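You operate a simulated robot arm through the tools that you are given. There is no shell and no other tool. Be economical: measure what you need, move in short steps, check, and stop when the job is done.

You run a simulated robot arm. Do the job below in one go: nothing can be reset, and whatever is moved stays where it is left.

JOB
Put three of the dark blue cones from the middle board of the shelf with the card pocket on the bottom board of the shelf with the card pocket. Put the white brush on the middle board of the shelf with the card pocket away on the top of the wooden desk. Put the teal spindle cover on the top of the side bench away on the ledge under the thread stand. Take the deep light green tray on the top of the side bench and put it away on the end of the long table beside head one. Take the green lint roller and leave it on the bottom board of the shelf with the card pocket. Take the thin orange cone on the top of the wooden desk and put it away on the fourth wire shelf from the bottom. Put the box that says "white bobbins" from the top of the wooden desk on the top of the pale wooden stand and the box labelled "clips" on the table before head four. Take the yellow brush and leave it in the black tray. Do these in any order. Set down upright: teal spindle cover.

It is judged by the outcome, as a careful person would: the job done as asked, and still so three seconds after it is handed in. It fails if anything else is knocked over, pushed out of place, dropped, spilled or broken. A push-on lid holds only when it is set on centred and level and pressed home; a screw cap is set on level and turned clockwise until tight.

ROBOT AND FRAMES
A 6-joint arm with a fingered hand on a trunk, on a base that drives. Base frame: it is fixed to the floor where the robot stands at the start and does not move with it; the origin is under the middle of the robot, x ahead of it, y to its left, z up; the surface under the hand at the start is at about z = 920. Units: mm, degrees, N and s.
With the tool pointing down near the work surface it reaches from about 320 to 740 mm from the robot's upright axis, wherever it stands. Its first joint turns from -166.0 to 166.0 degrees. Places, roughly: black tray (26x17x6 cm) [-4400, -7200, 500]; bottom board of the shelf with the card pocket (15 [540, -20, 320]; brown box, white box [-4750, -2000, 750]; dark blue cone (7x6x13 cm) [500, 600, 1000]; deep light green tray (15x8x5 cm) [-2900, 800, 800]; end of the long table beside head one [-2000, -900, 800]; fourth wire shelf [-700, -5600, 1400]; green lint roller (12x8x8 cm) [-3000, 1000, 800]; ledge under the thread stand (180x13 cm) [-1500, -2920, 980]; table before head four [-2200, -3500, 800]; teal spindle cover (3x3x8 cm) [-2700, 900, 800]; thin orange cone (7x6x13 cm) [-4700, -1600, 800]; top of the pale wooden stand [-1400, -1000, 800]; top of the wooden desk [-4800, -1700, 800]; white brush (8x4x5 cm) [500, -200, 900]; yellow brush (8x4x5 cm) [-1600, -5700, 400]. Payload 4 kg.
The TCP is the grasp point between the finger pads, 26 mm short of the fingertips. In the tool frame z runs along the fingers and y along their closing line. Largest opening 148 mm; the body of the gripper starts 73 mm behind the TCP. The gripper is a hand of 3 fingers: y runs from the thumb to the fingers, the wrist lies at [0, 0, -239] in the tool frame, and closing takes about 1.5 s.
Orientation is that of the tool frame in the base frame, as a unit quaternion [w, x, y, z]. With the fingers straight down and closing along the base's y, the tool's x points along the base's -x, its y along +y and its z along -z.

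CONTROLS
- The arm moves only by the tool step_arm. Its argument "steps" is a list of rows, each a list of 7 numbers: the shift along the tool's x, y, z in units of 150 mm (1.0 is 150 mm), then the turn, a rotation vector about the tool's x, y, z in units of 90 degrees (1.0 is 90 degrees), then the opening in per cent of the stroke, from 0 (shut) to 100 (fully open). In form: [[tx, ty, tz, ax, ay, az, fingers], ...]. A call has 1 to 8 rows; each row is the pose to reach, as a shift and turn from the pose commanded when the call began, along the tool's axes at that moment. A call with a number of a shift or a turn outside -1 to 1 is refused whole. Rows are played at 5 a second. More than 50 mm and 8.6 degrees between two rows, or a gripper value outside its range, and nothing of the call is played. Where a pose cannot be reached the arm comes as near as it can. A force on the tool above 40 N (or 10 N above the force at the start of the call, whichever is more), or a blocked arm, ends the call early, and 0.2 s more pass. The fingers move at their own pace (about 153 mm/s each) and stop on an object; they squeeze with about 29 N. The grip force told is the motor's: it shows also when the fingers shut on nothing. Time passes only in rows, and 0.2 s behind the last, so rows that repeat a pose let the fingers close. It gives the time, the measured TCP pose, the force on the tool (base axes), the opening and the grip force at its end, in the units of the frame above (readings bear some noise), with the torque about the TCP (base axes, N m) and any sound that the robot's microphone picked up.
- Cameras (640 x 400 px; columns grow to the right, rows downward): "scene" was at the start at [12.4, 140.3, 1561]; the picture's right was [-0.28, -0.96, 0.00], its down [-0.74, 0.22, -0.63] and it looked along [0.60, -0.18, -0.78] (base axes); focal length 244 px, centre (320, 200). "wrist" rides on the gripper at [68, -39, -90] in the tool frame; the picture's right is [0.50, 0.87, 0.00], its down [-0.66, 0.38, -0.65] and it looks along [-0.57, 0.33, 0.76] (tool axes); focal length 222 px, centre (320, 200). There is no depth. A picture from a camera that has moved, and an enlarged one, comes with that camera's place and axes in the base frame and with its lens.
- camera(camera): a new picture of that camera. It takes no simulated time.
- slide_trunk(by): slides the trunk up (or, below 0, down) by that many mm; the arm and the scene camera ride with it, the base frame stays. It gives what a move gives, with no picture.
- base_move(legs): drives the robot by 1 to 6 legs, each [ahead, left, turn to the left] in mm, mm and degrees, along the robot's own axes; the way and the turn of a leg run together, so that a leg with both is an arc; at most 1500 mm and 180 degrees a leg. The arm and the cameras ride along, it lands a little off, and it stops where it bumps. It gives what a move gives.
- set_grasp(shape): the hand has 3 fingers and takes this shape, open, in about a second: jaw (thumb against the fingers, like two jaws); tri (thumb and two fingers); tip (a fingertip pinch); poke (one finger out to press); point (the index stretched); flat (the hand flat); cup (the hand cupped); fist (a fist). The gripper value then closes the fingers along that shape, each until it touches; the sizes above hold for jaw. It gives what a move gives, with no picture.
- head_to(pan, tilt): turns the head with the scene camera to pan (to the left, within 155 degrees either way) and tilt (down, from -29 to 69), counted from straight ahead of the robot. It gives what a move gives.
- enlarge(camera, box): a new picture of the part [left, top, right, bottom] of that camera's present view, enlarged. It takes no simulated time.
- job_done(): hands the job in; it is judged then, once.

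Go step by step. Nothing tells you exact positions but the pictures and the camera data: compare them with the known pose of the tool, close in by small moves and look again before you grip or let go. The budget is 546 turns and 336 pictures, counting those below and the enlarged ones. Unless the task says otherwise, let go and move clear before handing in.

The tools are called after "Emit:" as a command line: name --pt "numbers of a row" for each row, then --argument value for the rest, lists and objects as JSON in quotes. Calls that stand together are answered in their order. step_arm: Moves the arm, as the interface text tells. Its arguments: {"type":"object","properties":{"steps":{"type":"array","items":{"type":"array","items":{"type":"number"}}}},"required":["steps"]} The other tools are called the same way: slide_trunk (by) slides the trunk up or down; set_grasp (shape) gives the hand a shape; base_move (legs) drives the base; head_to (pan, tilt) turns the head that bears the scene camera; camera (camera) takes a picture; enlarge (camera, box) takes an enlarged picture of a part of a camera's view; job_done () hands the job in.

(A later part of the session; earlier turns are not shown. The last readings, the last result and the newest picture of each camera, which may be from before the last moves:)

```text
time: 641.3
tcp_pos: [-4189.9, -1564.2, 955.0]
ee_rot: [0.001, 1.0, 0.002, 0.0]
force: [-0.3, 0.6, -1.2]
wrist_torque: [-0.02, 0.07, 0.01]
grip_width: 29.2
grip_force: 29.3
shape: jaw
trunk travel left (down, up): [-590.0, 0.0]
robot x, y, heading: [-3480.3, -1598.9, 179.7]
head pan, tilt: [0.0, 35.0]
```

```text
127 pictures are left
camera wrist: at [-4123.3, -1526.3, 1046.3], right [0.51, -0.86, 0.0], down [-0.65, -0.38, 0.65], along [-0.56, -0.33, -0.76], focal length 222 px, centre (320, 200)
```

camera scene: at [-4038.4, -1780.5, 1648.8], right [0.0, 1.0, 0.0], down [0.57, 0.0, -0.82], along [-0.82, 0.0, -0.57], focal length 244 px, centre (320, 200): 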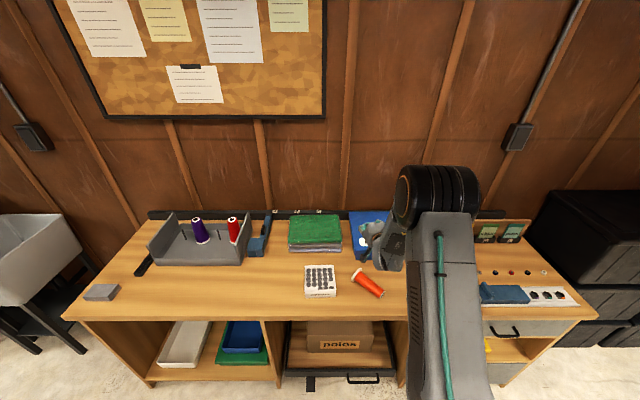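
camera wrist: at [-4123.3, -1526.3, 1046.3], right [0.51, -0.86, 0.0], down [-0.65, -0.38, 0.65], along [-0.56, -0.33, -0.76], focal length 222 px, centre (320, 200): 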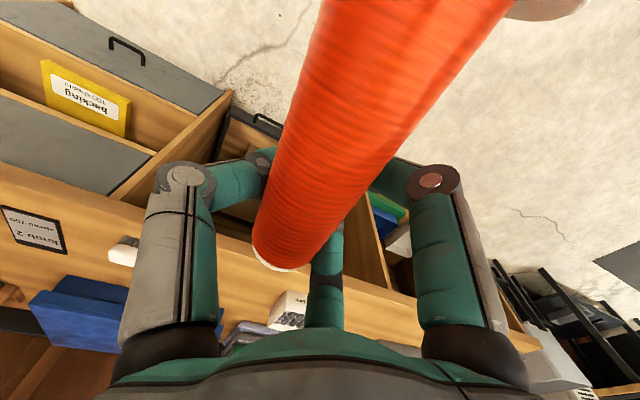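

Emit:
base_move --legs '[[0, -1000, 0.3], [0, -730, 0], [-1450, 0, 0], [-1430, 0, 0], [0, 0, 90]]'

Emit:
base_move --legs '[[1400, 0, 0], [1400, 0, 0], [1250, 0, 0]]'

Emit:
head_to --pan 10 --tilt 5

Emit:
camera --camera "scene"

Emit:
head_to --pan -30 --tilt 30

Emit:
camera --camera "scene"

```text
time: 667.4
tcp_pos: [-620.1, -558.1, 955.9]
ee_rot: [0.0, 0.698, 0.716, -0.001]
force: [0.0, 0.0, -0.9]
wrist_torque: [-0.02, -0.04, 0.01]
grip_width: 29.0
grip_force: 29.0
shape: jaw
trunk travel left (down, up): [-590.0, 0.0]
robot x, y, heading: [-600.5, 157.1, -88.7]
head pan, tilt: [0.0, 35.0]
```

```text
time: 686.9
tcp_pos: [-578.9, -4620.6, 955.9]
ee_rot: [0.0, 0.701, 0.713, -0.001]
force: [0.4, -0.9, -0.6]
wrist_torque: [0.0, -0.03, -0.01]
grip_width: 28.9
grip_force: 29.6
shape: jaw
trunk travel left (down, up): [-590.0, 0.0]
robot x, y, heading: [-553.7, -3908.2, -89.3]
head pan, tilt: [0.0, 35.0]
```

```text
time: 687.9
tcp_pos: [-579.0, -4620.9, 956.0]
ee_rot: [0.001, 0.701, 0.714, -0.001]
force: [0.0, -0.1, -1.3]
wrist_torque: [-0.02, -0.03, 0.05]
grip_width: 28.7
grip_force: 29.0
shape: jaw
trunk travel left (down, up): [-590.0, 0.0]
robot x, y, heading: [-551.6, -3911.9, -89.4]
head pan, tilt: [10.0, 5.0]
```

```text
126 pictures are left
camera scene: at [-374.0, -3938.3, 1697.0], right [-0.98, -0.19, 0.0], down [-0.02, 0.09, -1.0], along [0.18, -0.98, -0.09], focal length 244 px, centre (320, 200)
```

scene: 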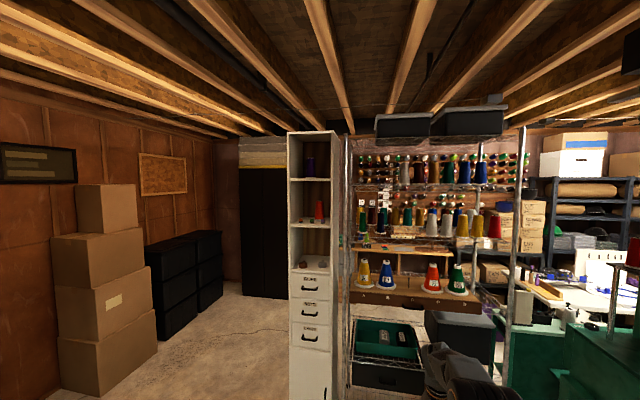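

```text
time: 689.0
tcp_pos: [-577.4, -4620.1, 956.0]
ee_rot: [0.001, 0.701, 0.713, -0.001]
force: [0.0, -1.0, -0.7]
wrist_torque: [0.0, -0.02, -0.03]
grip_width: 29.2
grip_force: 28.5
shape: jaw
trunk travel left (down, up): [-590.0, 0.0]
robot x, y, heading: [-551.8, -3910.1, -88.9]
head pan, tilt: [-30.0, 30.0]
```

```text
125 pictures are left
camera scene: at [-435.3, -3927.0, 1656.7], right [-0.87, 0.49, 0.0], down [0.24, 0.44, -0.87], along [-0.42, -0.76, -0.5], focal length 244 px, centre (320, 200)
```

scene: 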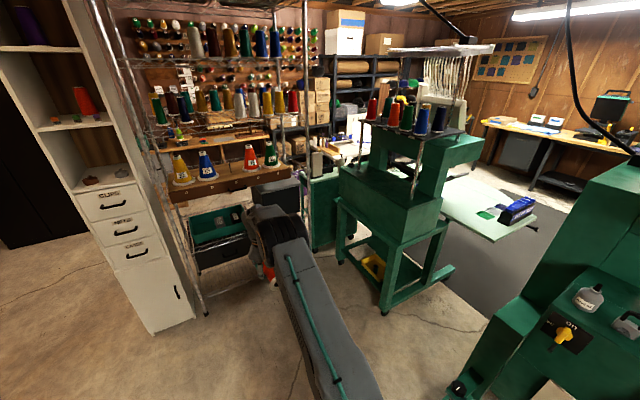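

Emit:
enlarge --camera "scene" --box '[240, 120, 420, 320]'

Emit:
head_to --pan 0 --tilt 10

Emit:
enlarge --camera "scene" --box '[290, 100, 490, 300]'

```text
2.00 times, centred on (330, 220) of scene
camera zoom: at [-435.3, -3927.0, 1656.7], right [-0.87, 0.49, 0.0], down [0.24, 0.44, -0.87], along [-0.42, -0.76, -0.5], focal length 487 px, centre (300, 160)
```

zoom: 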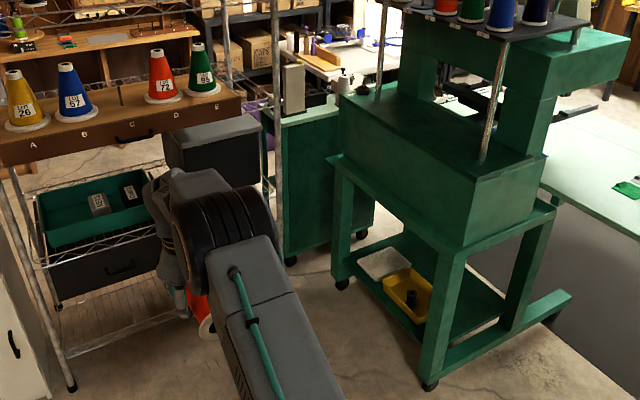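

```text
time: 689.9
tcp_pos: [-579.0, -4619.9, 955.8]
ee_rot: [0.0, 0.701, 0.713, -0.001]
force: [0.1, -0.2, -0.5]
wrist_torque: [-0.03, 0.0, 0.01]
grip_width: 29.0
grip_force: 28.9
shape: jaw
trunk travel left (down, up): [-590.0, 0.0]
robot x, y, heading: [-548.9, -3912.3, -89.0]
head pan, tilt: [0.0, 10.0]
```

```text
2.00 times, centred on (390, 200) of scene
camera zoom: at [-390.0, -3941.0, 1689.0], right [-1.0, -0.01, 0.0], down [0.0, 0.17, -0.98], along [0.01, -0.98, -0.17], focal length 487 px, centre (180, 200)
```

zoom: 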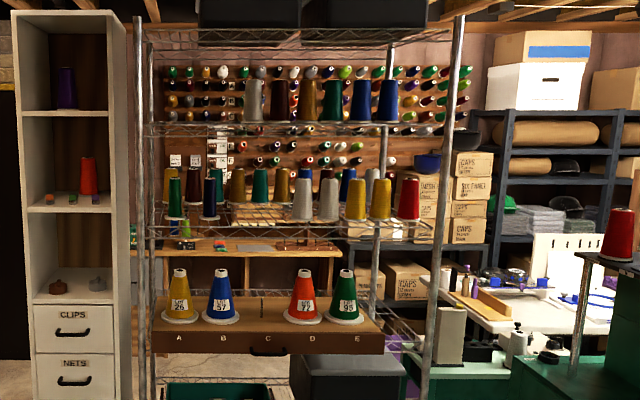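

Shelf four is at z≈1370, with a free front gap near x≈-600. I pitch the hand up toward horizontal.

Emit:
step_arm --pt "0 0 0 0 -0.09 0 0" --pt "0 0 0 0 -0.18 0 0" --pt "0 0 0 0 -0.27 0 0" --pt "0 0 0 0 -0.36 0 0" --pt "0 0 0 0 -0.45 0 0" --pt "0 0 0 0 -0.54 0 0" --pt "0 0 0 0 -0.63 0 0" --pt "0 0 0 0 -0.72 0 0"

Emit:
camera --camera "wrist"

```text
time: 691.7
tcp_pos: [-578.3, -4621.5, 955.5]
ee_rot: [0.383, 0.592, 0.601, -0.376]
force: [-1.1, 0.0, -0.7]
wrist_torque: [-0.02, -0.02, 0.01]
grip_width: 28.3
grip_force: 29.1
shape: jaw
out of reach, approached as far as the arm can: row 5
trunk travel left (down, up): [-590.0, 0.0]
robot x, y, heading: [-550.5, -3911.6, -89.2]
head pan, tilt: [0.0, 10.0]
```

```text
122 pictures are left
camera wrist: at [-619.3, -4512.7, 933.2], right [0.86, 0.23, -0.45], down [0.37, 0.32, 0.87], along [0.34, -0.92, 0.19], focal length 222 px, centre (320, 200)
```

wrist: 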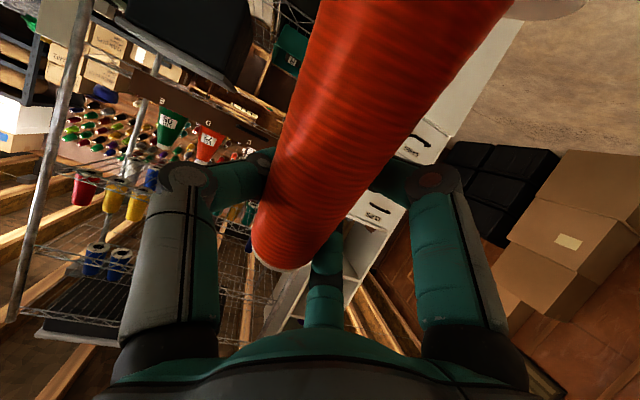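

Emit:
step_arm --pt "0 0 0 0 -0.07 0 0" --pt "0 0 0 0 -0.14 0 0" --pt "0 0 0 0 -0.2 0 0"

Emit:
step_arm --pt "-0.3 0 0 0 0 0 0" --pt "-0.6 0 0 0 0 0 0" --pt "-0.9 0 0 0 0 0 0"

Emit:
camera --camera "wrist"

```text
time: 692.5
tcp_pos: [-578.8, -4620.5, 955.4]
ee_rot: [0.473, 0.524, 0.535, -0.464]
force: [0.6, 0.0, 0.1]
wrist_torque: [0.0, -0.03, -0.01]
grip_width: 28.3
grip_force: 28.5
shape: jaw
trunk travel left (down, up): [-590.0, 0.0]
robot x, y, heading: [-552.4, -3908.3, -89.2]
head pan, tilt: [0.0, 10.0]
```

```text
time: 693.3
tcp_pos: [-579.1, -4636.4, 1088.4]
ee_rot: [0.472, 0.526, 0.535, -0.463]
force: [0.0, 0.7, 0.5]
wrist_torque: [-0.01, -0.01, -0.02]
grip_width: 28.3
grip_force: 28.9
shape: jaw
trunk travel left (down, up): [-590.0, 0.0]
robot x, y, heading: [-552.4, -3913.2, -89.1]
head pan, tilt: [0.0, 10.0]
```

```text
121 pictures are left
camera wrist: at [-619.2, -4541.4, 1034.8], right [0.86, 0.08, -0.5], down [0.37, 0.57, 0.73], along [0.34, -0.82, 0.47], focal length 222 px, centre (320, 200)
```

wrist: 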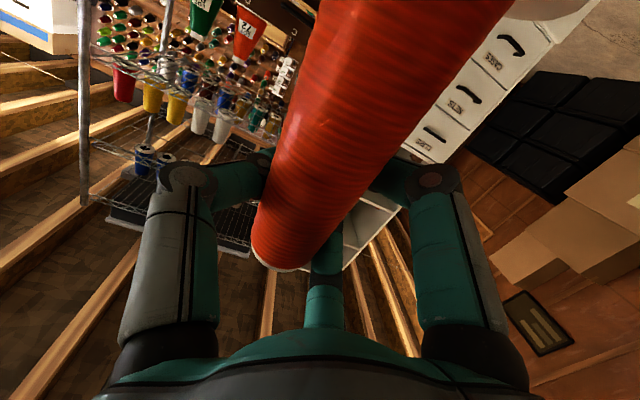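

Emit:
step_arm --pt "-0.3 0 -0.12 0 0 0 0" --pt "-0.6 0 -0.24 0 0 0 0" --pt "-0.9 0 -0.36 0 0 0 0"

Emit:
step_arm --pt "-0.3 0 -0.12 0 0 0 0" --pt "-0.6 0 -0.24 0 0 0 0" --pt "-0.9 0 -0.36 0 0 0 0"

Emit:
step_arm --pt "-0.3 0 0 0 0 0 0" --pt "-0.6 0 0 0 0 0 0" --pt "-0.9 0 0 0 0 0 0"

Emit:
camera --camera "wrist"

Emit:
camera --camera "scene"

```text
time: 694.1
tcp_pos: [-580.2, -4599.7, 1230.2]
ee_rot: [0.472, 0.526, 0.535, -0.463]
force: [0.0, -0.3, -0.6]
wrist_torque: [0.0, -0.01, 0.02]
grip_width: 28.2
grip_force: 29.5
shape: jaw
trunk travel left (down, up): [-590.0, 0.0]
robot x, y, heading: [-555.2, -3914.2, -89.0]
head pan, tilt: [0.0, 10.0]
```

```text
time: 694.9
tcp_pos: [-579.8, -4564.1, 1371.5]
ee_rot: [0.472, 0.526, 0.535, -0.464]
force: [0.1, 0.0, -0.3]
wrist_torque: [0.02, 0.0, 0.01]
grip_width: 28.2
grip_force: 29.2
shape: jaw
trunk travel left (down, up): [-590.0, 0.0]
robot x, y, heading: [-550.0, -3911.9, -89.4]
head pan, tilt: [0.0, 10.0]
```

```text
time: 695.7
tcp_pos: [-578.5, -4579.5, 1507.0]
ee_rot: [0.473, 0.527, 0.532, -0.465]
force: [0.5, -0.5, 0.1]
wrist_torque: [-0.03, -0.03, 0.0]
grip_width: 28.5
grip_force: 29.4
shape: jaw
trunk travel left (down, up): [-590.0, 0.0]
robot x, y, heading: [-551.9, -3906.3, -89.5]
head pan, tilt: [0.0, 10.0]
```

```text
120 pictures are left
camera wrist: at [-620.1, -4484.2, 1450.8], right [0.87, 0.07, -0.49], down [0.37, 0.57, 0.73], along [0.34, -0.82, 0.47], focal length 222 px, centre (320, 200)
```

wrist: 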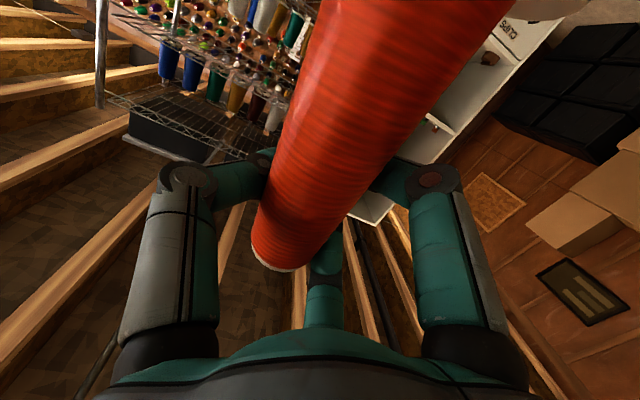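

```text
119 pictures are left
camera scene: at [-389.9, -3941.1, 1689.0], right [-1.0, -0.01, 0.0], down [0.0, 0.17, -0.98], along [0.01, -0.98, -0.17], focal length 244 px, centre (320, 200)
```

scene: 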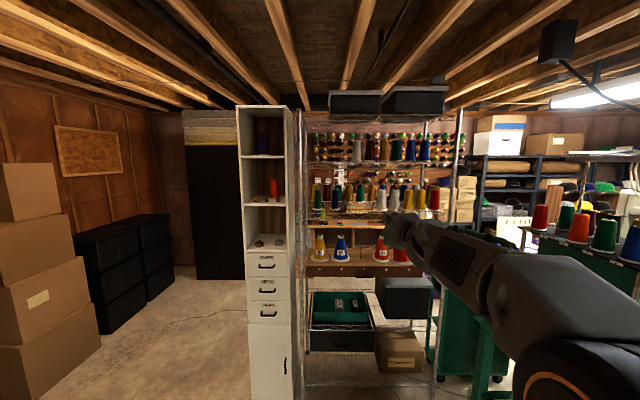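

At height. I approach the rack in stages.

Emit:
base_move --legs '[[560, 22, -0.8]]'

Emit:
head_to --pan -5 --tilt 12

Emit:
camera --camera "scene"

Emit:
camera --camera "wrist"

```text
time: 698.9
tcp_pos: [-567.3, -5138.6, 1505.2]
ee_rot: [0.469, 0.53, 0.53, -0.468]
force: [-0.4, 0.4, -1.0]
wrist_torque: [0.0, -0.01, -0.01]
grip_width: 28.2
grip_force: 29.2
shape: jaw
trunk travel left (down, up): [-590.0, 0.0]
robot x, y, heading: [-524.9, -4472.4, -90.3]
head pan, tilt: [0.0, 10.0]
```

```text
time: 699.6
tcp_pos: [-566.9, -5140.2, 1505.7]
ee_rot: [0.468, 0.53, 0.53, -0.468]
force: [0.2, 0.3, -0.3]
wrist_torque: [-0.04, 0.02, 0.0]
grip_width: 28.3
grip_force: 29.5
shape: jaw
trunk travel left (down, up): [-590.0, 0.0]
robot x, y, heading: [-525.6, -4469.3, -90.4]
head pan, tilt: [-5.0, 12.0]
```

```text
118 pictures are left
camera scene: at [-374.5, -4504.0, 1685.8], right [-1.0, 0.09, 0.0], down [0.02, 0.21, -0.98], along [-0.09, -0.97, -0.21], focal length 244 px, centre (320, 200)
```

scene: 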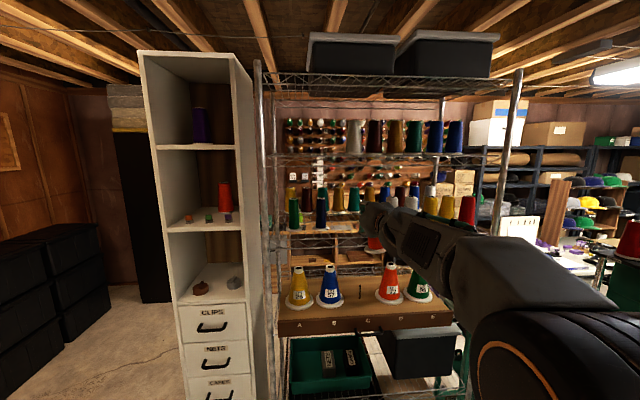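

```text
117 pictures are left
camera wrist: at [-605.8, -5043.2, 1450.2], right [0.87, 0.06, -0.5], down [0.38, 0.57, 0.73], along [0.33, -0.82, 0.47], focal length 222 px, centre (320, 200)
```

wrist: 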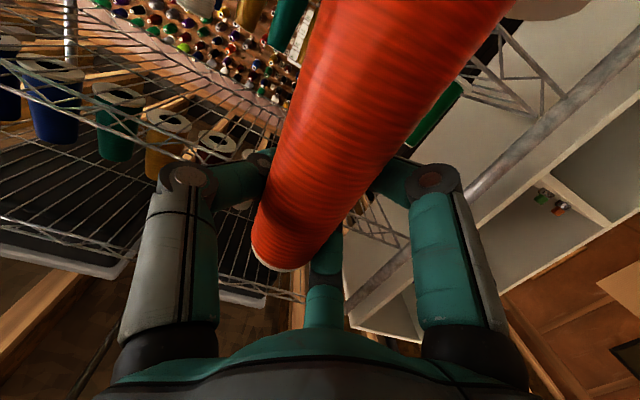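

Emit:
enlarge --camera "scene" --box '[255, 100, 495, 270]'

```text
2.35 times, centred on (375, 185) of scene
camera zoom: at [-374.5, -4504.0, 1685.8], right [-1.0, 0.09, 0.0], down [0.02, 0.21, -0.98], along [-0.09, -0.97, -0.21], focal length 573 px, centre (191, 235)
```

zoom: 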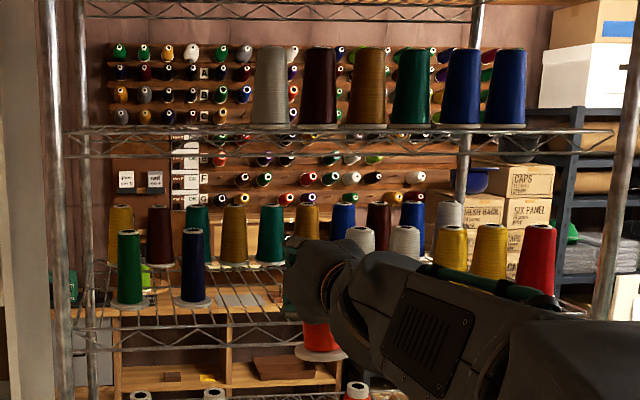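

I see a clear gap in the front row at x≈-580; shelf z≈1396, front edge y≈-5270. Raise 25 mm and go in.

Emit:
step_arm --pt "-0.17 0 0 0 0 0 0"

Emit:
base_move --legs '[[130, 0, 0.3]]'

Emit:
enlarge --camera "scene" --box '[255, 100, 495, 270]'

Emit:
camera --camera "wrist"

```text
time: 700.0
tcp_pos: [-567.0, -5143.7, 1529.7]
ee_rot: [0.469, 0.53, 0.53, -0.468]
force: [-0.6, 0.3, 0.4]
wrist_torque: [-0.01, 0.01, 0.02]
grip_width: 27.8
grip_force: 28.9
shape: jaw
trunk travel left (down, up): [-590.0, 0.0]
robot x, y, heading: [-528.0, -4472.3, -90.2]
head pan, tilt: [-5.0, 12.0]
```

```text
time: 701.3
tcp_pos: [-563.5, -5275.9, 1529.8]
ee_rot: [0.469, 0.529, 0.531, -0.467]
force: [-0.4, -0.1, -0.4]
wrist_torque: [0.0, -0.01, 0.03]
grip_width: 28.0
grip_force: 29.1
shape: jaw
trunk travel left (down, up): [-590.0, 0.0]
robot x, y, heading: [-528.1, -4602.4, -89.7]
head pan, tilt: [-5.0, 12.0]
```

```text
2.35 times, centred on (375, 185) of scene
camera zoom: at [-374.8, -4635.9, 1685.7], right [-1.0, 0.09, 0.0], down [0.02, 0.21, -0.98], along [-0.09, -0.97, -0.21], focal length 573 px, centre (191, 235)
```

zoom: 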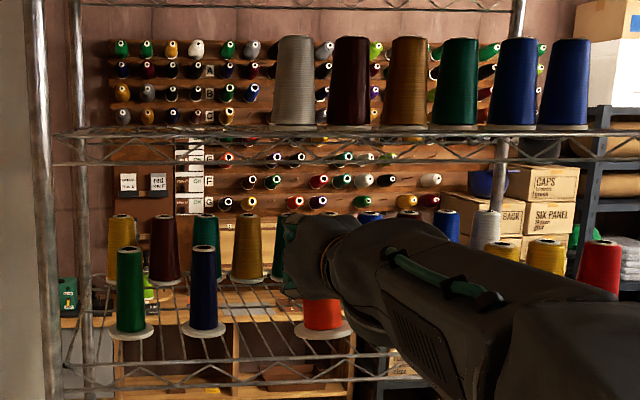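

```text
114 pictures are left
camera wrist: at [-603.7, -5179.6, 1474.3], right [0.87, 0.07, -0.5], down [0.38, 0.57, 0.73], along [0.33, -0.82, 0.47], focal length 222 px, centre (320, 200)
```

wrist: 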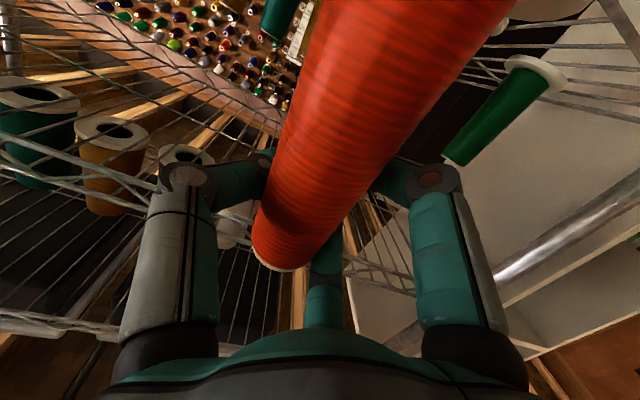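

Emit:
base_move --legs '[[112, 0, 0]]'

Emit:
enlarge --camera "scene" --box '[255, 100, 495, 300]'

Emit:
camera --camera "wrist"

```text
time: 702.5
tcp_pos: [-564.0, -5388.7, 1529.3]
ee_rot: [0.469, 0.529, 0.531, -0.467]
force: [-0.4, 0.0, -1.7]
wrist_torque: [0.01, 0.01, 0.01]
grip_width: 27.9
grip_force: 29.7
shape: jaw
trunk travel left (down, up): [-590.0, 0.0]
robot x, y, heading: [-529.0, -4711.7, -90.1]
head pan, tilt: [-5.0, 12.0]
```

```text
2.00 times, centred on (375, 200) of scene
camera zoom: at [-374.8, -4748.2, 1685.7], right [-1.0, 0.09, 0.0], down [0.02, 0.21, -0.98], along [-0.09, -0.97, -0.21], focal length 487 px, centre (210, 200)
```

zoom: 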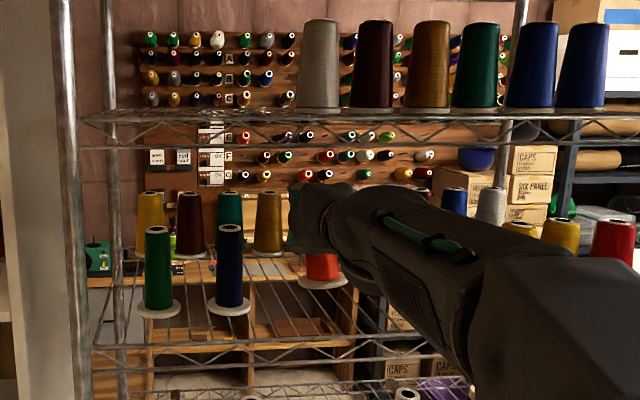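

```text
112 pictures are left
camera wrist: at [-603.3, -5292.1, 1474.0], right [0.87, 0.07, -0.5], down [0.37, 0.57, 0.73], along [0.33, -0.82, 0.47], focal length 222 px, centre (320, 200)
```

wrist: 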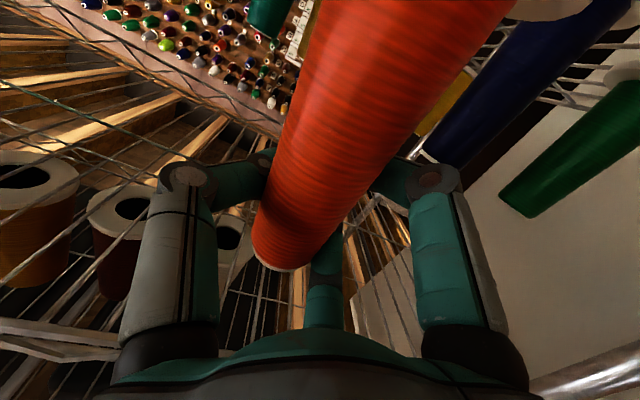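

Depth matches the front row. Lower gently onto the shelf.

Emit:
step_arm --pt "0.1 0 0 0 0 0 0" --pt "0.2 0 0.02 0 0 0 0"

Emit:
step_arm --pt "0.03 0 0 0 0 0 0" --pt "0.05 0 0 0 0 0 0"

Emit:
enlarge --camera "scene" --box '[255, 180, 415, 280]'

```text
time: 703.1
tcp_pos: [-564.6, -5387.2, 1498.0]
ee_rot: [0.469, 0.529, 0.531, -0.466]
force: [-0.6, -0.5, -0.3]
wrist_torque: [0.0, -0.02, -0.02]
grip_width: 27.9
grip_force: 29.0
shape: jaw
trunk travel left (down, up): [-590.0, 0.0]
robot x, y, heading: [-528.1, -4713.2, -89.8]
head pan, tilt: [-5.0, 12.0]
```

```text
time: 703.7
tcp_pos: [-564.0, -5385.9, 1491.4]
ee_rot: [0.468, 0.53, 0.531, -0.467]
force: [-0.1, -0.3, -0.5]
wrist_torque: [-0.01, -0.01, -0.01]
grip_width: 27.9
grip_force: 28.3
shape: jaw
trunk travel left (down, up): [-590.0, 0.0]
robot x, y, heading: [-523.5, -4716.0, -90.3]
head pan, tilt: [-5.0, 12.0]
```

```text
4.00 times, centred on (335, 230) of scene
camera zoom: at [-374.8, -4747.0, 1685.8], right [-1.0, 0.09, 0.0], down [0.02, 0.21, -0.98], along [-0.09, -0.97, -0.21], focal length 975 px, centre (260, 80)
```

zoom: 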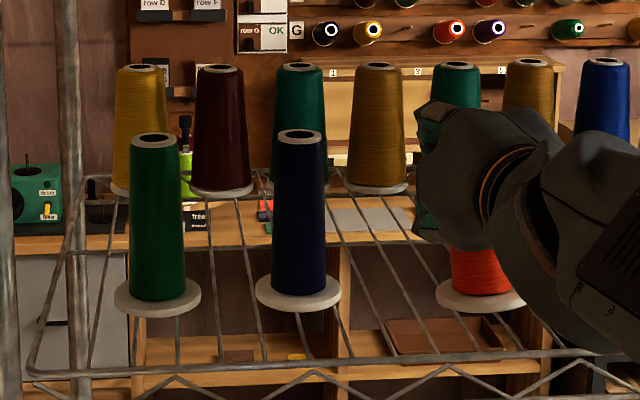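

Emit:
step_arm --pt "0.02 0 0 0 0 0 0" --pt "0.03 0 0 0 0 0 0"

Emit:
step_arm --pt "0.02 0 0 0 0 0 0" --pt "0.03 0 0 0 0 0 0"

Emit:
step_arm --pt "0.02 0 0 0 0 0 0" --pt "0.03 0 0 0 0 0 0"

Emit:
enlarge --camera "scene" --box '[255, 180, 415, 280]'

```text
time: 704.3
tcp_pos: [-563.9, -5385.1, 1487.6]
ee_rot: [0.469, 0.529, 0.532, -0.466]
force: [0.3, 0.0, -0.4]
wrist_torque: [-0.02, -0.01, -0.01]
grip_width: 28.3
grip_force: 29.1
shape: jaw
trunk travel left (down, up): [-590.0, 0.0]
robot x, y, heading: [-524.4, -4714.6, -90.0]
head pan, tilt: [-5.0, 12.0]
```

```text
time: 704.9
tcp_pos: [-564.1, -5382.9, 1482.8]
ee_rot: [0.469, 0.529, 0.531, -0.467]
force: [-0.6, 0.2, -1.0]
wrist_torque: [-0.03, -0.01, -0.03]
grip_width: 28.0
grip_force: 29.3
shape: jaw
trunk travel left (down, up): [-590.0, 0.0]
robot x, y, heading: [-527.5, -4716.7, -90.0]
head pan, tilt: [-5.0, 12.0]
```

```text
time: 705.5
tcp_pos: [-564.7, -5384.2, 1478.8]
ee_rot: [0.469, 0.529, 0.531, -0.467]
force: [0.8, 0.9, -0.7]
wrist_torque: [-0.02, -0.03, 0.01]
grip_width: 28.2
grip_force: 28.1
shape: jaw
trunk travel left (down, up): [-590.0, 0.0]
robot x, y, heading: [-526.4, -4713.4, -89.8]
head pan, tilt: [-5.0, 12.0]
```

```text
4.00 times, centred on (335, 230) of scene
camera zoom: at [-374.8, -4746.9, 1685.8], right [-1.0, 0.09, 0.0], down [0.02, 0.21, -0.98], along [-0.09, -0.97, -0.21], focal length 975 px, centre (260, 80)
```

zoom: 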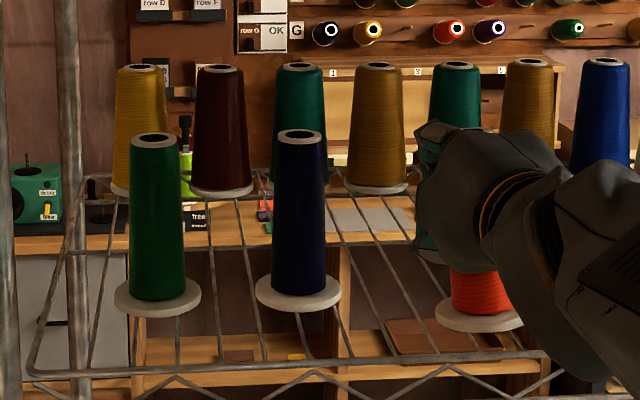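

The flange is a bit nearer the front than its neighbours; I go 28 mm deeper, then finish lowering.

Emit:
base_move --legs '[[28, 0, 0]]'

Emit:
step_arm --pt "0.015 0 0 0 0 0 0" --pt "0.025 0 0 0 0 0 0"

Emit:
step_arm --pt "0.015 0 0 0 0 0 0" --pt "0.025 0 0 0 0 0 0"

Emit:
step_arm --pt "0.015 0 0 0 0 0 0" --pt "0.025 0 0 0 0 0 0"

Emit:
enlarge --camera "scene" --box '[255, 180, 415, 280]'

```text
time: 706.3
tcp_pos: [-564.3, -5412.7, 1478.2]
ee_rot: [0.469, 0.529, 0.532, -0.466]
force: [0.2, -0.2, -1.1]
wrist_torque: [0.01, 0.0, 0.01]
grip_width: 28.1
grip_force: 28.8
shape: jaw
trunk travel left (down, up): [-590.0, 0.0]
robot x, y, heading: [-526.9, -4740.9, -90.0]
head pan, tilt: [-5.0, 12.0]
```

```text
time: 706.9
tcp_pos: [-564.0, -5411.5, 1474.9]
ee_rot: [0.469, 0.529, 0.531, -0.467]
force: [-0.4, -0.2, -0.6]
wrist_torque: [-0.02, 0.01, 0.0]
grip_width: 27.8
grip_force: 28.7
shape: jaw
trunk travel left (down, up): [-590.0, 0.0]
robot x, y, heading: [-526.2, -4741.5, -89.7]
head pan, tilt: [-5.0, 12.0]
```

```text
time: 707.5
tcp_pos: [-565.0, -5411.2, 1470.5]
ee_rot: [0.469, 0.528, 0.532, -0.466]
force: [-0.9, 0.1, -0.1]
wrist_torque: [-0.01, -0.01, 0.01]
grip_width: 27.9
grip_force: 29.3
shape: jaw
trunk travel left (down, up): [-590.0, 0.0]
robot x, y, heading: [-533.6, -4742.6, -89.9]
head pan, tilt: [-5.0, 12.0]
```

```text
time: 708.1
tcp_pos: [-564.4, -5410.9, 1467.3]
ee_rot: [0.469, 0.529, 0.532, -0.466]
force: [-0.5, 0.0, -0.6]
wrist_torque: [-0.01, 0.02, 0.01]
grip_width: 28.1
grip_force: 28.2
shape: jaw
trunk travel left (down, up): [-590.0, 0.0]
robot x, y, heading: [-524.3, -4743.9, -90.3]
head pan, tilt: [-5.0, 12.0]
```

```text
4.00 times, centred on (335, 230) of scene
camera zoom: at [-374.8, -4775.0, 1685.8], right [-1.0, 0.09, 0.0], down [0.02, 0.21, -0.98], along [-0.09, -0.97, -0.21], focal length 975 px, centre (260, 80)
```

zoom: 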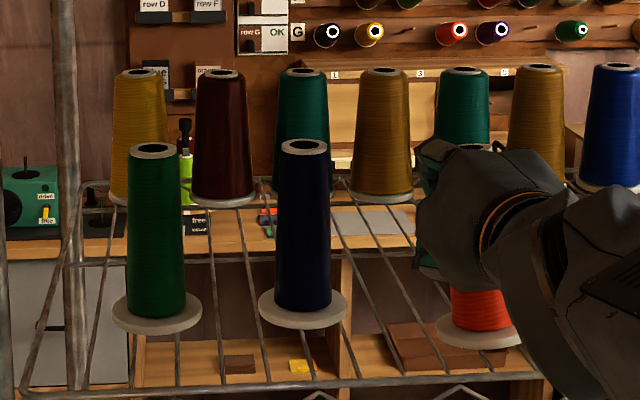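

Emit:
step_arm --pt "0.015 0 0 0 0 0 0" --pt "0.025 0 0 0 0 0 0"

Emit:
step_arm --pt "0.015 0 0 0 0 0 0" --pt "0.025 0 0 0 0 0 0"

Emit:
step_arm --pt "0.015 0 0 0 0 0 0" --pt "0.025 0 0 0 0 0 0"

Emit:
step_arm --pt "0.015 0 0 0 0 0 0" --pt "0.025 0 0 0 0 0 0"

Emit:
enlarge --camera "scene" --box '[255, 180, 415, 280]'

```text
time: 708.7
tcp_pos: [-564.2, -5409.0, 1463.0]
ee_rot: [0.469, 0.529, 0.532, -0.466]
force: [0.5, 0.4, -1.5]
wrist_torque: [-0.03, 0.0, -0.03]
grip_width: 28.1
grip_force: 29.1
shape: jaw
trunk travel left (down, up): [-590.0, 0.0]
robot x, y, heading: [-528.0, -4742.6, -89.8]
head pan, tilt: [-5.0, 12.0]
```

```text
time: 709.3
tcp_pos: [-564.9, -5409.3, 1459.6]
ee_rot: [0.469, 0.529, 0.531, -0.467]
force: [-0.2, 0.0, 4.8]
wrist_torque: [-0.04, 0.07, 0.02]
grip_width: 27.8
grip_force: 28.9
shape: jaw
trunk travel left (down, up): [-590.0, 0.0]
robot x, y, heading: [-528.9, -4741.7, -90.1]
head pan, tilt: [-5.0, 12.0]
```

```text
time: 709.9
tcp_pos: [-564.3, -5408.1, 1459.4]
ee_rot: [0.471, 0.527, 0.531, -0.468]
force: [-2.8, 0.2, 17.2]
wrist_torque: [-0.11, 0.3, -0.07]
grip_width: 27.8
grip_force: 29.1
shape: jaw
trunk travel left (down, up): [-590.0, 0.0]
robot x, y, heading: [-528.3, -4745.3, -89.9]
head pan, tilt: [-5.0, 12.0]
```

```text
time: 710.5
tcp_pos: [-564.6, -5407.0, 1451.5]
ee_rot: [0.469, 0.53, 0.533, -0.464]
force: [0.0, -0.2, 0.6]
wrist_torque: [0.02, 0.01, 0.03]
grip_width: 17.1
grip_force: 28.6
shape: jaw
trunk travel left (down, up): [-590.0, 0.0]
robot x, y, heading: [-526.5, -4742.9, -90.1]
head pan, tilt: [-5.0, 12.0]
```

```text
4.00 times, centred on (335, 230) of scene
camera zoom: at [-374.9, -4773.9, 1685.5], right [-1.0, 0.09, 0.0], down [0.02, 0.21, -0.98], along [-0.09, -0.97, -0.21], focal length 975 px, centre (260, 80)
```

zoom: 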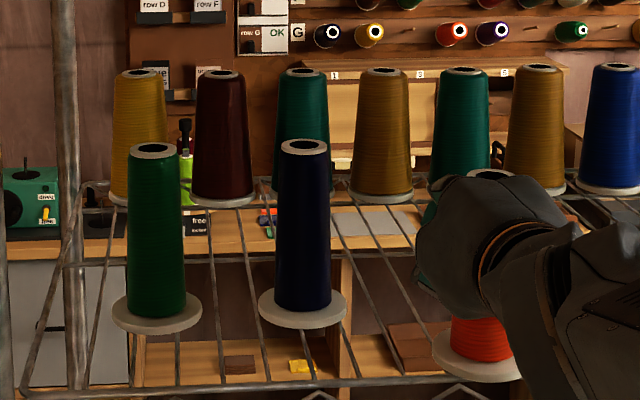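

The fingers slipped as the cone touched down; I check its state.

Emit:
camera --camera "wrist"

Emit:
head_to --pan 8 --tilt 12

Emit:
enlarge --camera "scene" --box '[300, 160, 500, 300]'

```text
107 pictures are left
camera wrist: at [-603.7, -5311.3, 1395.3], right [0.87, 0.07, -0.49], down [0.37, 0.57, 0.73], along [0.33, -0.82, 0.47], focal length 222 px, centre (320, 200)
```

wrist: 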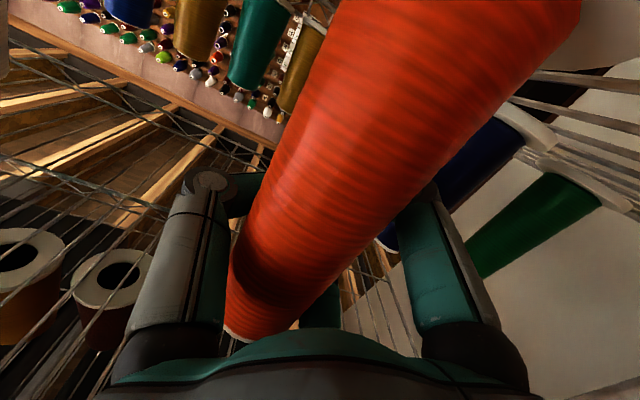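

```text
time: 711.3
tcp_pos: [-563.9, -5408.2, 1451.6]
ee_rot: [0.469, 0.529, 0.532, -0.466]
force: [0.5, -0.2, -0.2]
wrist_torque: [0.0, -0.03, -0.02]
grip_width: 17.2
grip_force: 29.2
shape: jaw
trunk travel left (down, up): [-590.0, 0.0]
robot x, y, heading: [-527.4, -4741.9, -89.9]
head pan, tilt: [8.0, 12.0]
```

```text
2.86 times, centred on (400, 230) of scene
camera zoom: at [-353.7, -4774.4, 1685.8], right [-0.99, -0.14, 0.0], down [-0.03, 0.21, -0.98], along [0.14, -0.97, -0.21], focal length 696 px, centre (91, 114)
```

zoom: 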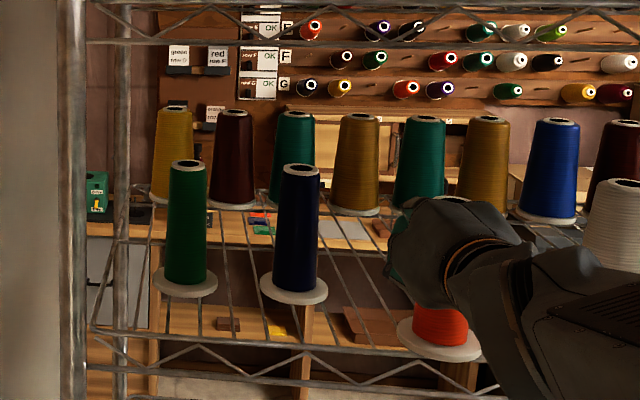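

The cone stands on the shelf but close to the front edge, between palm and fingers. I open, retract to centre on it, and regrip to set it deeper.

Emit:
step_arm --pt "0 0 0 0 0 0 30" --pt "0 0 0 0 0 0 50" --pt "0 0 0 0 0 0 75" --pt "0 0 0 0 0 0 75" --pt "0 0 0 0 0 0 75"

Emit:
camera --camera "wrist"

Emit:
enlarge --camera "scene" --box '[340, 180, 480, 290]'

```text
time: 712.5
tcp_pos: [-564.4, -5408.3, 1451.0]
ee_rot: [0.469, 0.529, 0.532, -0.466]
force: [0.0, -0.2, 0.2]
wrist_torque: [-0.01, 0.01, -0.02]
grip_width: 110.7
grip_force: 0.0
shape: jaw
trunk travel left (down, up): [-590.0, 0.0]
robot x, y, heading: [-527.8, -4742.1, -90.0]
head pan, tilt: [8.0, 12.0]
```

```text
105 pictures are left
camera wrist: at [-603.8, -5312.4, 1396.7], right [0.87, 0.07, -0.5], down [0.37, 0.57, 0.73], along [0.33, -0.82, 0.47], focal length 222 px, centre (320, 200)
```

wrist: 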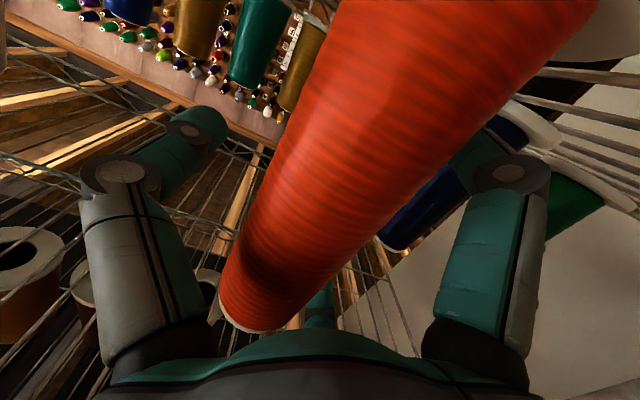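

```text
3.64 times, centred on (410, 235) of scene
camera zoom: at [-353.7, -4774.4, 1685.8], right [-0.99, -0.14, 0.0], down [-0.03, 0.21, -0.98], along [0.14, -0.97, -0.21], focal length 886 px, centre (-7, 73)
```

zoom: 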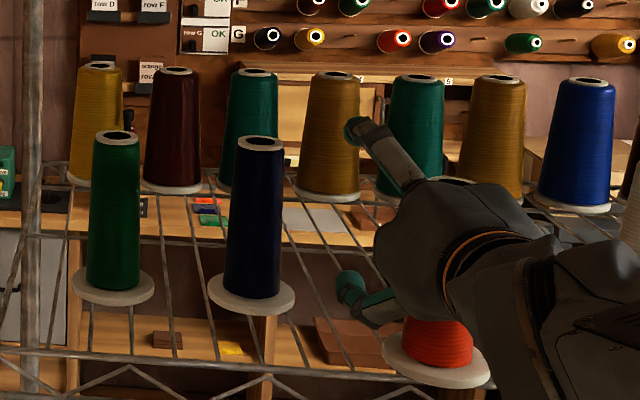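

Emit:
base_move --legs '[[-52, 0, 0]]'

Emit:
step_arm --pt "0.05 -0.04 0 0 0 0 75"

Emit:
camera --camera "wrist"

Emit:
enlarge --camera "scene" --box '[340, 180, 480, 290]'

```text
time: 713.4
tcp_pos: [-565.0, -5356.4, 1453.0]
ee_rot: [0.47, 0.529, 0.532, -0.466]
force: [-0.1, 0.2, -0.2]
wrist_torque: [0.0, 0.0, -0.01]
grip_width: 110.4
grip_force: 0.0
shape: jaw
trunk travel left (down, up): [-590.0, 0.0]
robot x, y, heading: [-524.5, -4690.3, -90.0]
head pan, tilt: [8.0, 12.0]
```

```text
time: 713.8
tcp_pos: [-571.7, -5356.3, 1445.1]
ee_rot: [0.468, 0.53, 0.531, -0.467]
force: [1.1, 0.3, -0.4]
wrist_torque: [0.0, -0.02, 0.02]
grip_width: 110.4
grip_force: 0.1
shape: jaw
trunk travel left (down, up): [-590.0, 0.0]
robot x, y, heading: [-528.4, -4688.0, -89.7]
head pan, tilt: [8.0, 12.0]
```

```text
103 pictures are left
camera wrist: at [-610.1, -5259.6, 1389.2], right [0.87, 0.07, -0.5], down [0.38, 0.57, 0.73], along [0.33, -0.82, 0.47], focal length 222 px, centre (320, 200)
```

wrist: 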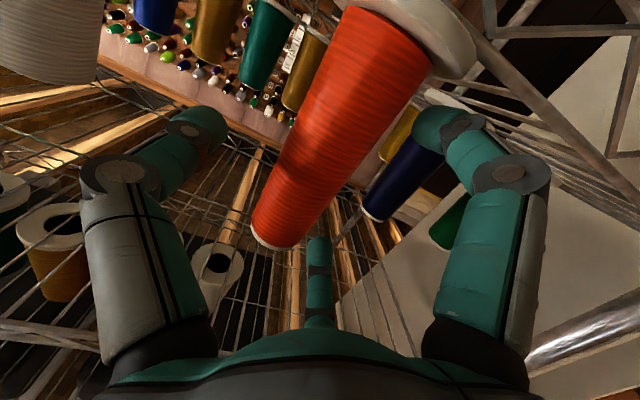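

```text
3.64 times, centred on (410, 235) of scene
camera zoom: at [-353.7, -4722.8, 1685.8], right [-0.99, -0.14, 0.0], down [-0.03, 0.21, -0.98], along [0.14, -0.97, -0.21], focal length 886 px, centre (-7, 73)
```

zoom: 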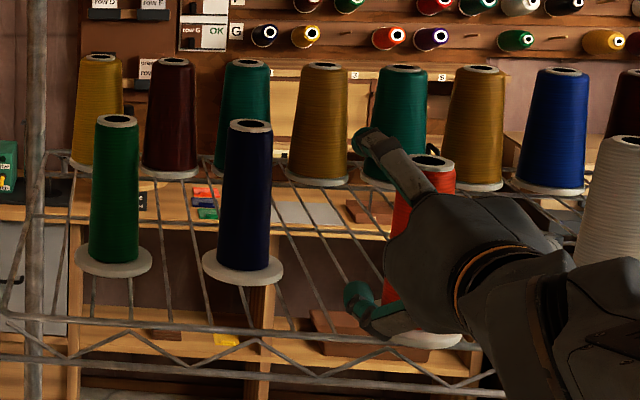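

Emit:
step_arm --pt "0 0 0 0 0 0 60" --pt "0 0 0 0 0 0 50" --pt "0 0 0 0 0 0 40" --pt "0 0 0 0 0 0 30" --pt "0 0 0 0 0 0 0" --pt "0 0 0 0 0 0 0" --pt "0 0 0 0 0 0 0"

Emit:
step_arm --pt "-0.04 0 0 0 0 0 0" --pt "-0.1 0 0 0 0 0 0" --pt "-0.14 0 0 0 0 0 0"

Emit:
camera --camera "wrist"

Emit:
enlarge --camera "scene" --box '[340, 180, 480, 290]'

```text
time: 715.4
tcp_pos: [-570.2, -5355.9, 1443.9]
ee_rot: [0.47, 0.528, 0.532, -0.466]
force: [-1.1, -1.5, 9.0]
wrist_torque: [-0.13, -0.08, -0.03]
grip_width: 41.5
grip_force: 29.0
shape: jaw
trunk travel left (down, up): [-590.0, 0.0]
robot x, y, heading: [-525.7, -4691.4, -90.1]
head pan, tilt: [8.0, 12.0]
```

```text
time: 716.2
tcp_pos: [-570.0, -5359.0, 1466.4]
ee_rot: [0.469, 0.53, 0.532, -0.466]
force: [0.4, 0.3, -0.4]
wrist_torque: [0.02, 0.0, -0.03]
grip_width: 41.4
grip_force: 29.7
shape: jaw
trunk travel left (down, up): [-590.0, 0.0]
robot x, y, heading: [-526.6, -4688.6, -90.1]
head pan, tilt: [8.0, 12.0]
```

```text
101 pictures are left
camera wrist: at [-609.5, -5262.7, 1410.0], right [0.87, 0.07, -0.5], down [0.37, 0.57, 0.73], along [0.33, -0.82, 0.47], focal length 222 px, centre (320, 200)
```

wrist: 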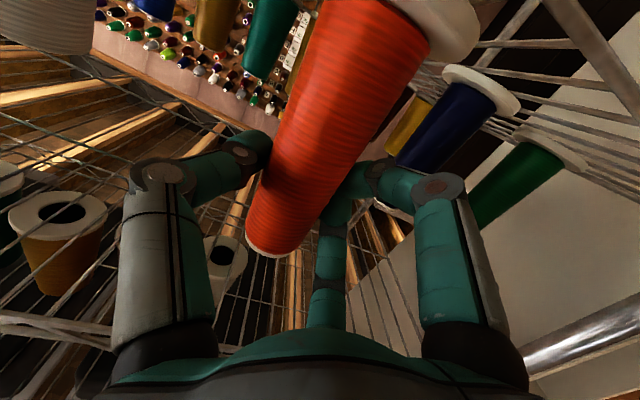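

```text
3.64 times, centred on (410, 235) of scene
camera zoom: at [-353.7, -4722.7, 1685.7], right [-0.99, -0.14, 0.0], down [-0.03, 0.21, -0.98], along [0.14, -0.97, -0.21], focal length 886 px, centre (-7, 73)
```

zoom: 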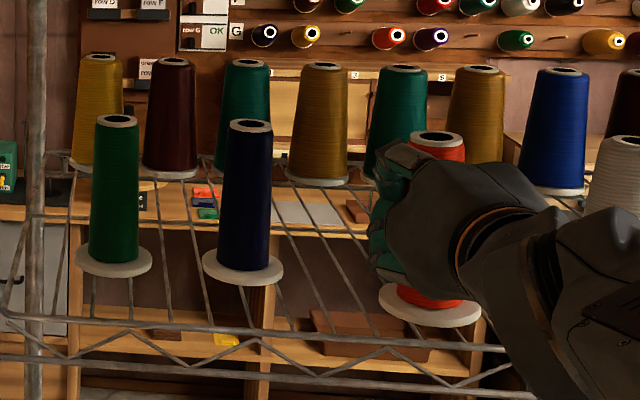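

Held upright and lifted. Move 60 mm deeper and lower.

Emit:
base_move --legs '[[60, 0, 0]]'

Emit:
step_arm --pt "0.04 0 0 0 0 0 0" --pt "0.08 0 0 0 0 0 0" --pt "0.11 0 0 0 0 0 0"

Emit:
step_arm --pt "0.01 0 0 0 0 0 0" --pt "0.02 0 0 0 0 0 0"

Emit:
enlarge --camera "scene" --box '[340, 180, 480, 290]'

```text
time: 717.2
tcp_pos: [-569.8, -5420.7, 1464.8]
ee_rot: [0.469, 0.529, 0.532, -0.466]
force: [0.4, -0.1, -0.1]
wrist_torque: [-0.01, -0.02, 0.0]
grip_width: 41.5
grip_force: 29.1
shape: jaw
trunk travel left (down, up): [-590.0, 0.0]
robot x, y, heading: [-526.1, -4753.9, -90.1]
head pan, tilt: [8.0, 12.0]
```

```text
time: 718.0
tcp_pos: [-569.8, -5417.1, 1449.2]
ee_rot: [0.469, 0.529, 0.532, -0.466]
force: [0.3, -0.5, -0.2]
wrist_torque: [-0.01, 0.0, 0.0]
grip_width: 41.5
grip_force: 29.1
shape: jaw
trunk travel left (down, up): [-590.0, 0.0]
robot x, y, heading: [-529.7, -4748.8, -90.1]
head pan, tilt: [8.0, 12.0]
```

```text
time: 718.6
tcp_pos: [-569.8, -5416.9, 1445.1]
ee_rot: [0.469, 0.528, 0.532, -0.466]
force: [0.2, -0.4, 3.6]
wrist_torque: [-0.1, -0.03, 0.01]
grip_width: 41.6
grip_force: 29.2
shape: jaw
trunk travel left (down, up): [-590.0, 0.0]
robot x, y, heading: [-527.2, -4749.4, -89.9]
head pan, tilt: [8.0, 12.0]
```

```text
3.64 times, centred on (410, 235) of scene
camera zoom: at [-353.8, -4782.5, 1685.9], right [-0.99, -0.14, 0.0], down [-0.03, 0.21, -0.98], along [0.14, -0.97, -0.21], focal length 886 px, centre (-7, 73)
```

zoom: 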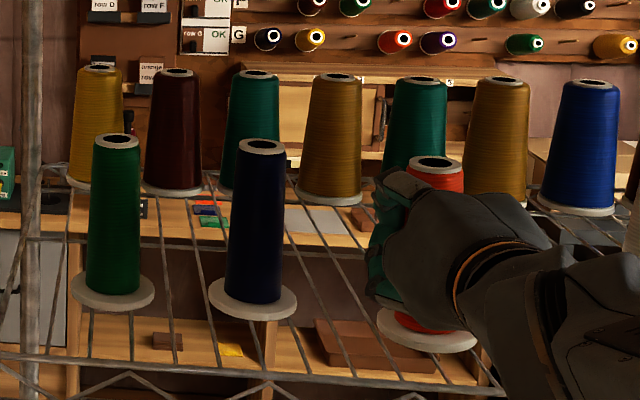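

Contact. Open, shift the hand slightly left for clearance, then back straight out.

Emit:
step_arm --pt "0 0 0 0 0 0 40" --pt "0 0 0 0 0 0 55" --pt "0 0 0 0 0 0 70" --pt "0 0 0 0 0 0 78" --pt "0 0 0 0 0 0 78" --pt "0 0.05 0 0 0 0 78"

Emit:
camera --camera "wrist"

```text
time: 720.0
tcp_pos: [-562.2, -5417.0, 1446.4]
ee_rot: [0.469, 0.53, 0.532, -0.466]
force: [-0.3, 0.5, 0.4]
wrist_torque: [0.0, -0.03, 0.05]
grip_width: 115.2
grip_force: 0.0
shape: jaw
trunk travel left (down, up): [-590.0, 0.0]
robot x, y, heading: [-526.3, -4748.6, -90.1]
head pan, tilt: [8.0, 12.0]
```

```text
98 pictures are left
camera wrist: at [-601.8, -5320.2, 1390.7], right [0.87, 0.07, -0.5], down [0.37, 0.57, 0.73], along [0.33, -0.82, 0.47], focal length 222 px, centre (320, 200)
```

wrist: 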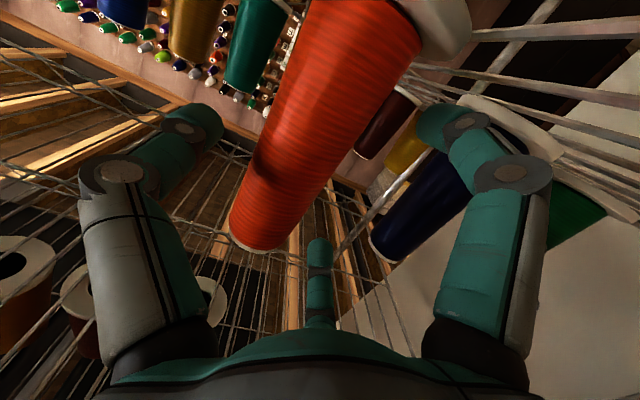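

Emit:
base_move --legs '[[-250, 0, 0]]'

Emit:
enlarge --camera "scene" --box '[320, 150, 480, 290]'

```text
time: 721.8
tcp_pos: [-563.4, -5165.4, 1446.3]
ee_rot: [0.468, 0.53, 0.531, -0.467]
force: [-0.4, 0.0, -0.3]
wrist_torque: [-0.02, 0.01, 0.01]
grip_width: 115.2
grip_force: 0.1
shape: jaw
trunk travel left (down, up): [-590.0, 0.0]
robot x, y, heading: [-526.1, -4499.1, -90.5]
head pan, tilt: [8.0, 12.0]
```

```text
2.86 times, centred on (400, 220) of scene
camera zoom: at [-353.2, -4532.8, 1685.8], right [-0.99, -0.13, 0.0], down [-0.03, 0.21, -0.98], along [0.13, -0.97, -0.21], focal length 696 px, centre (91, 143)
```

zoom: 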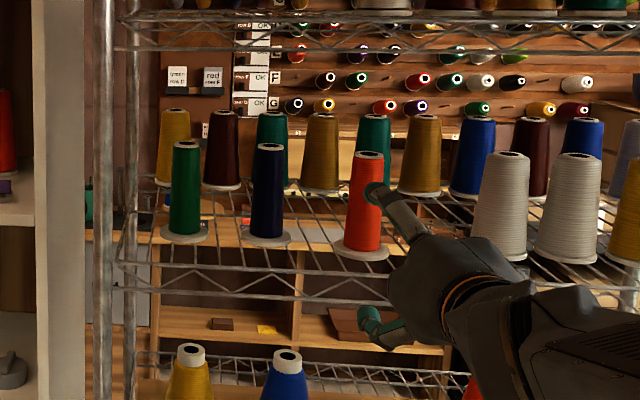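

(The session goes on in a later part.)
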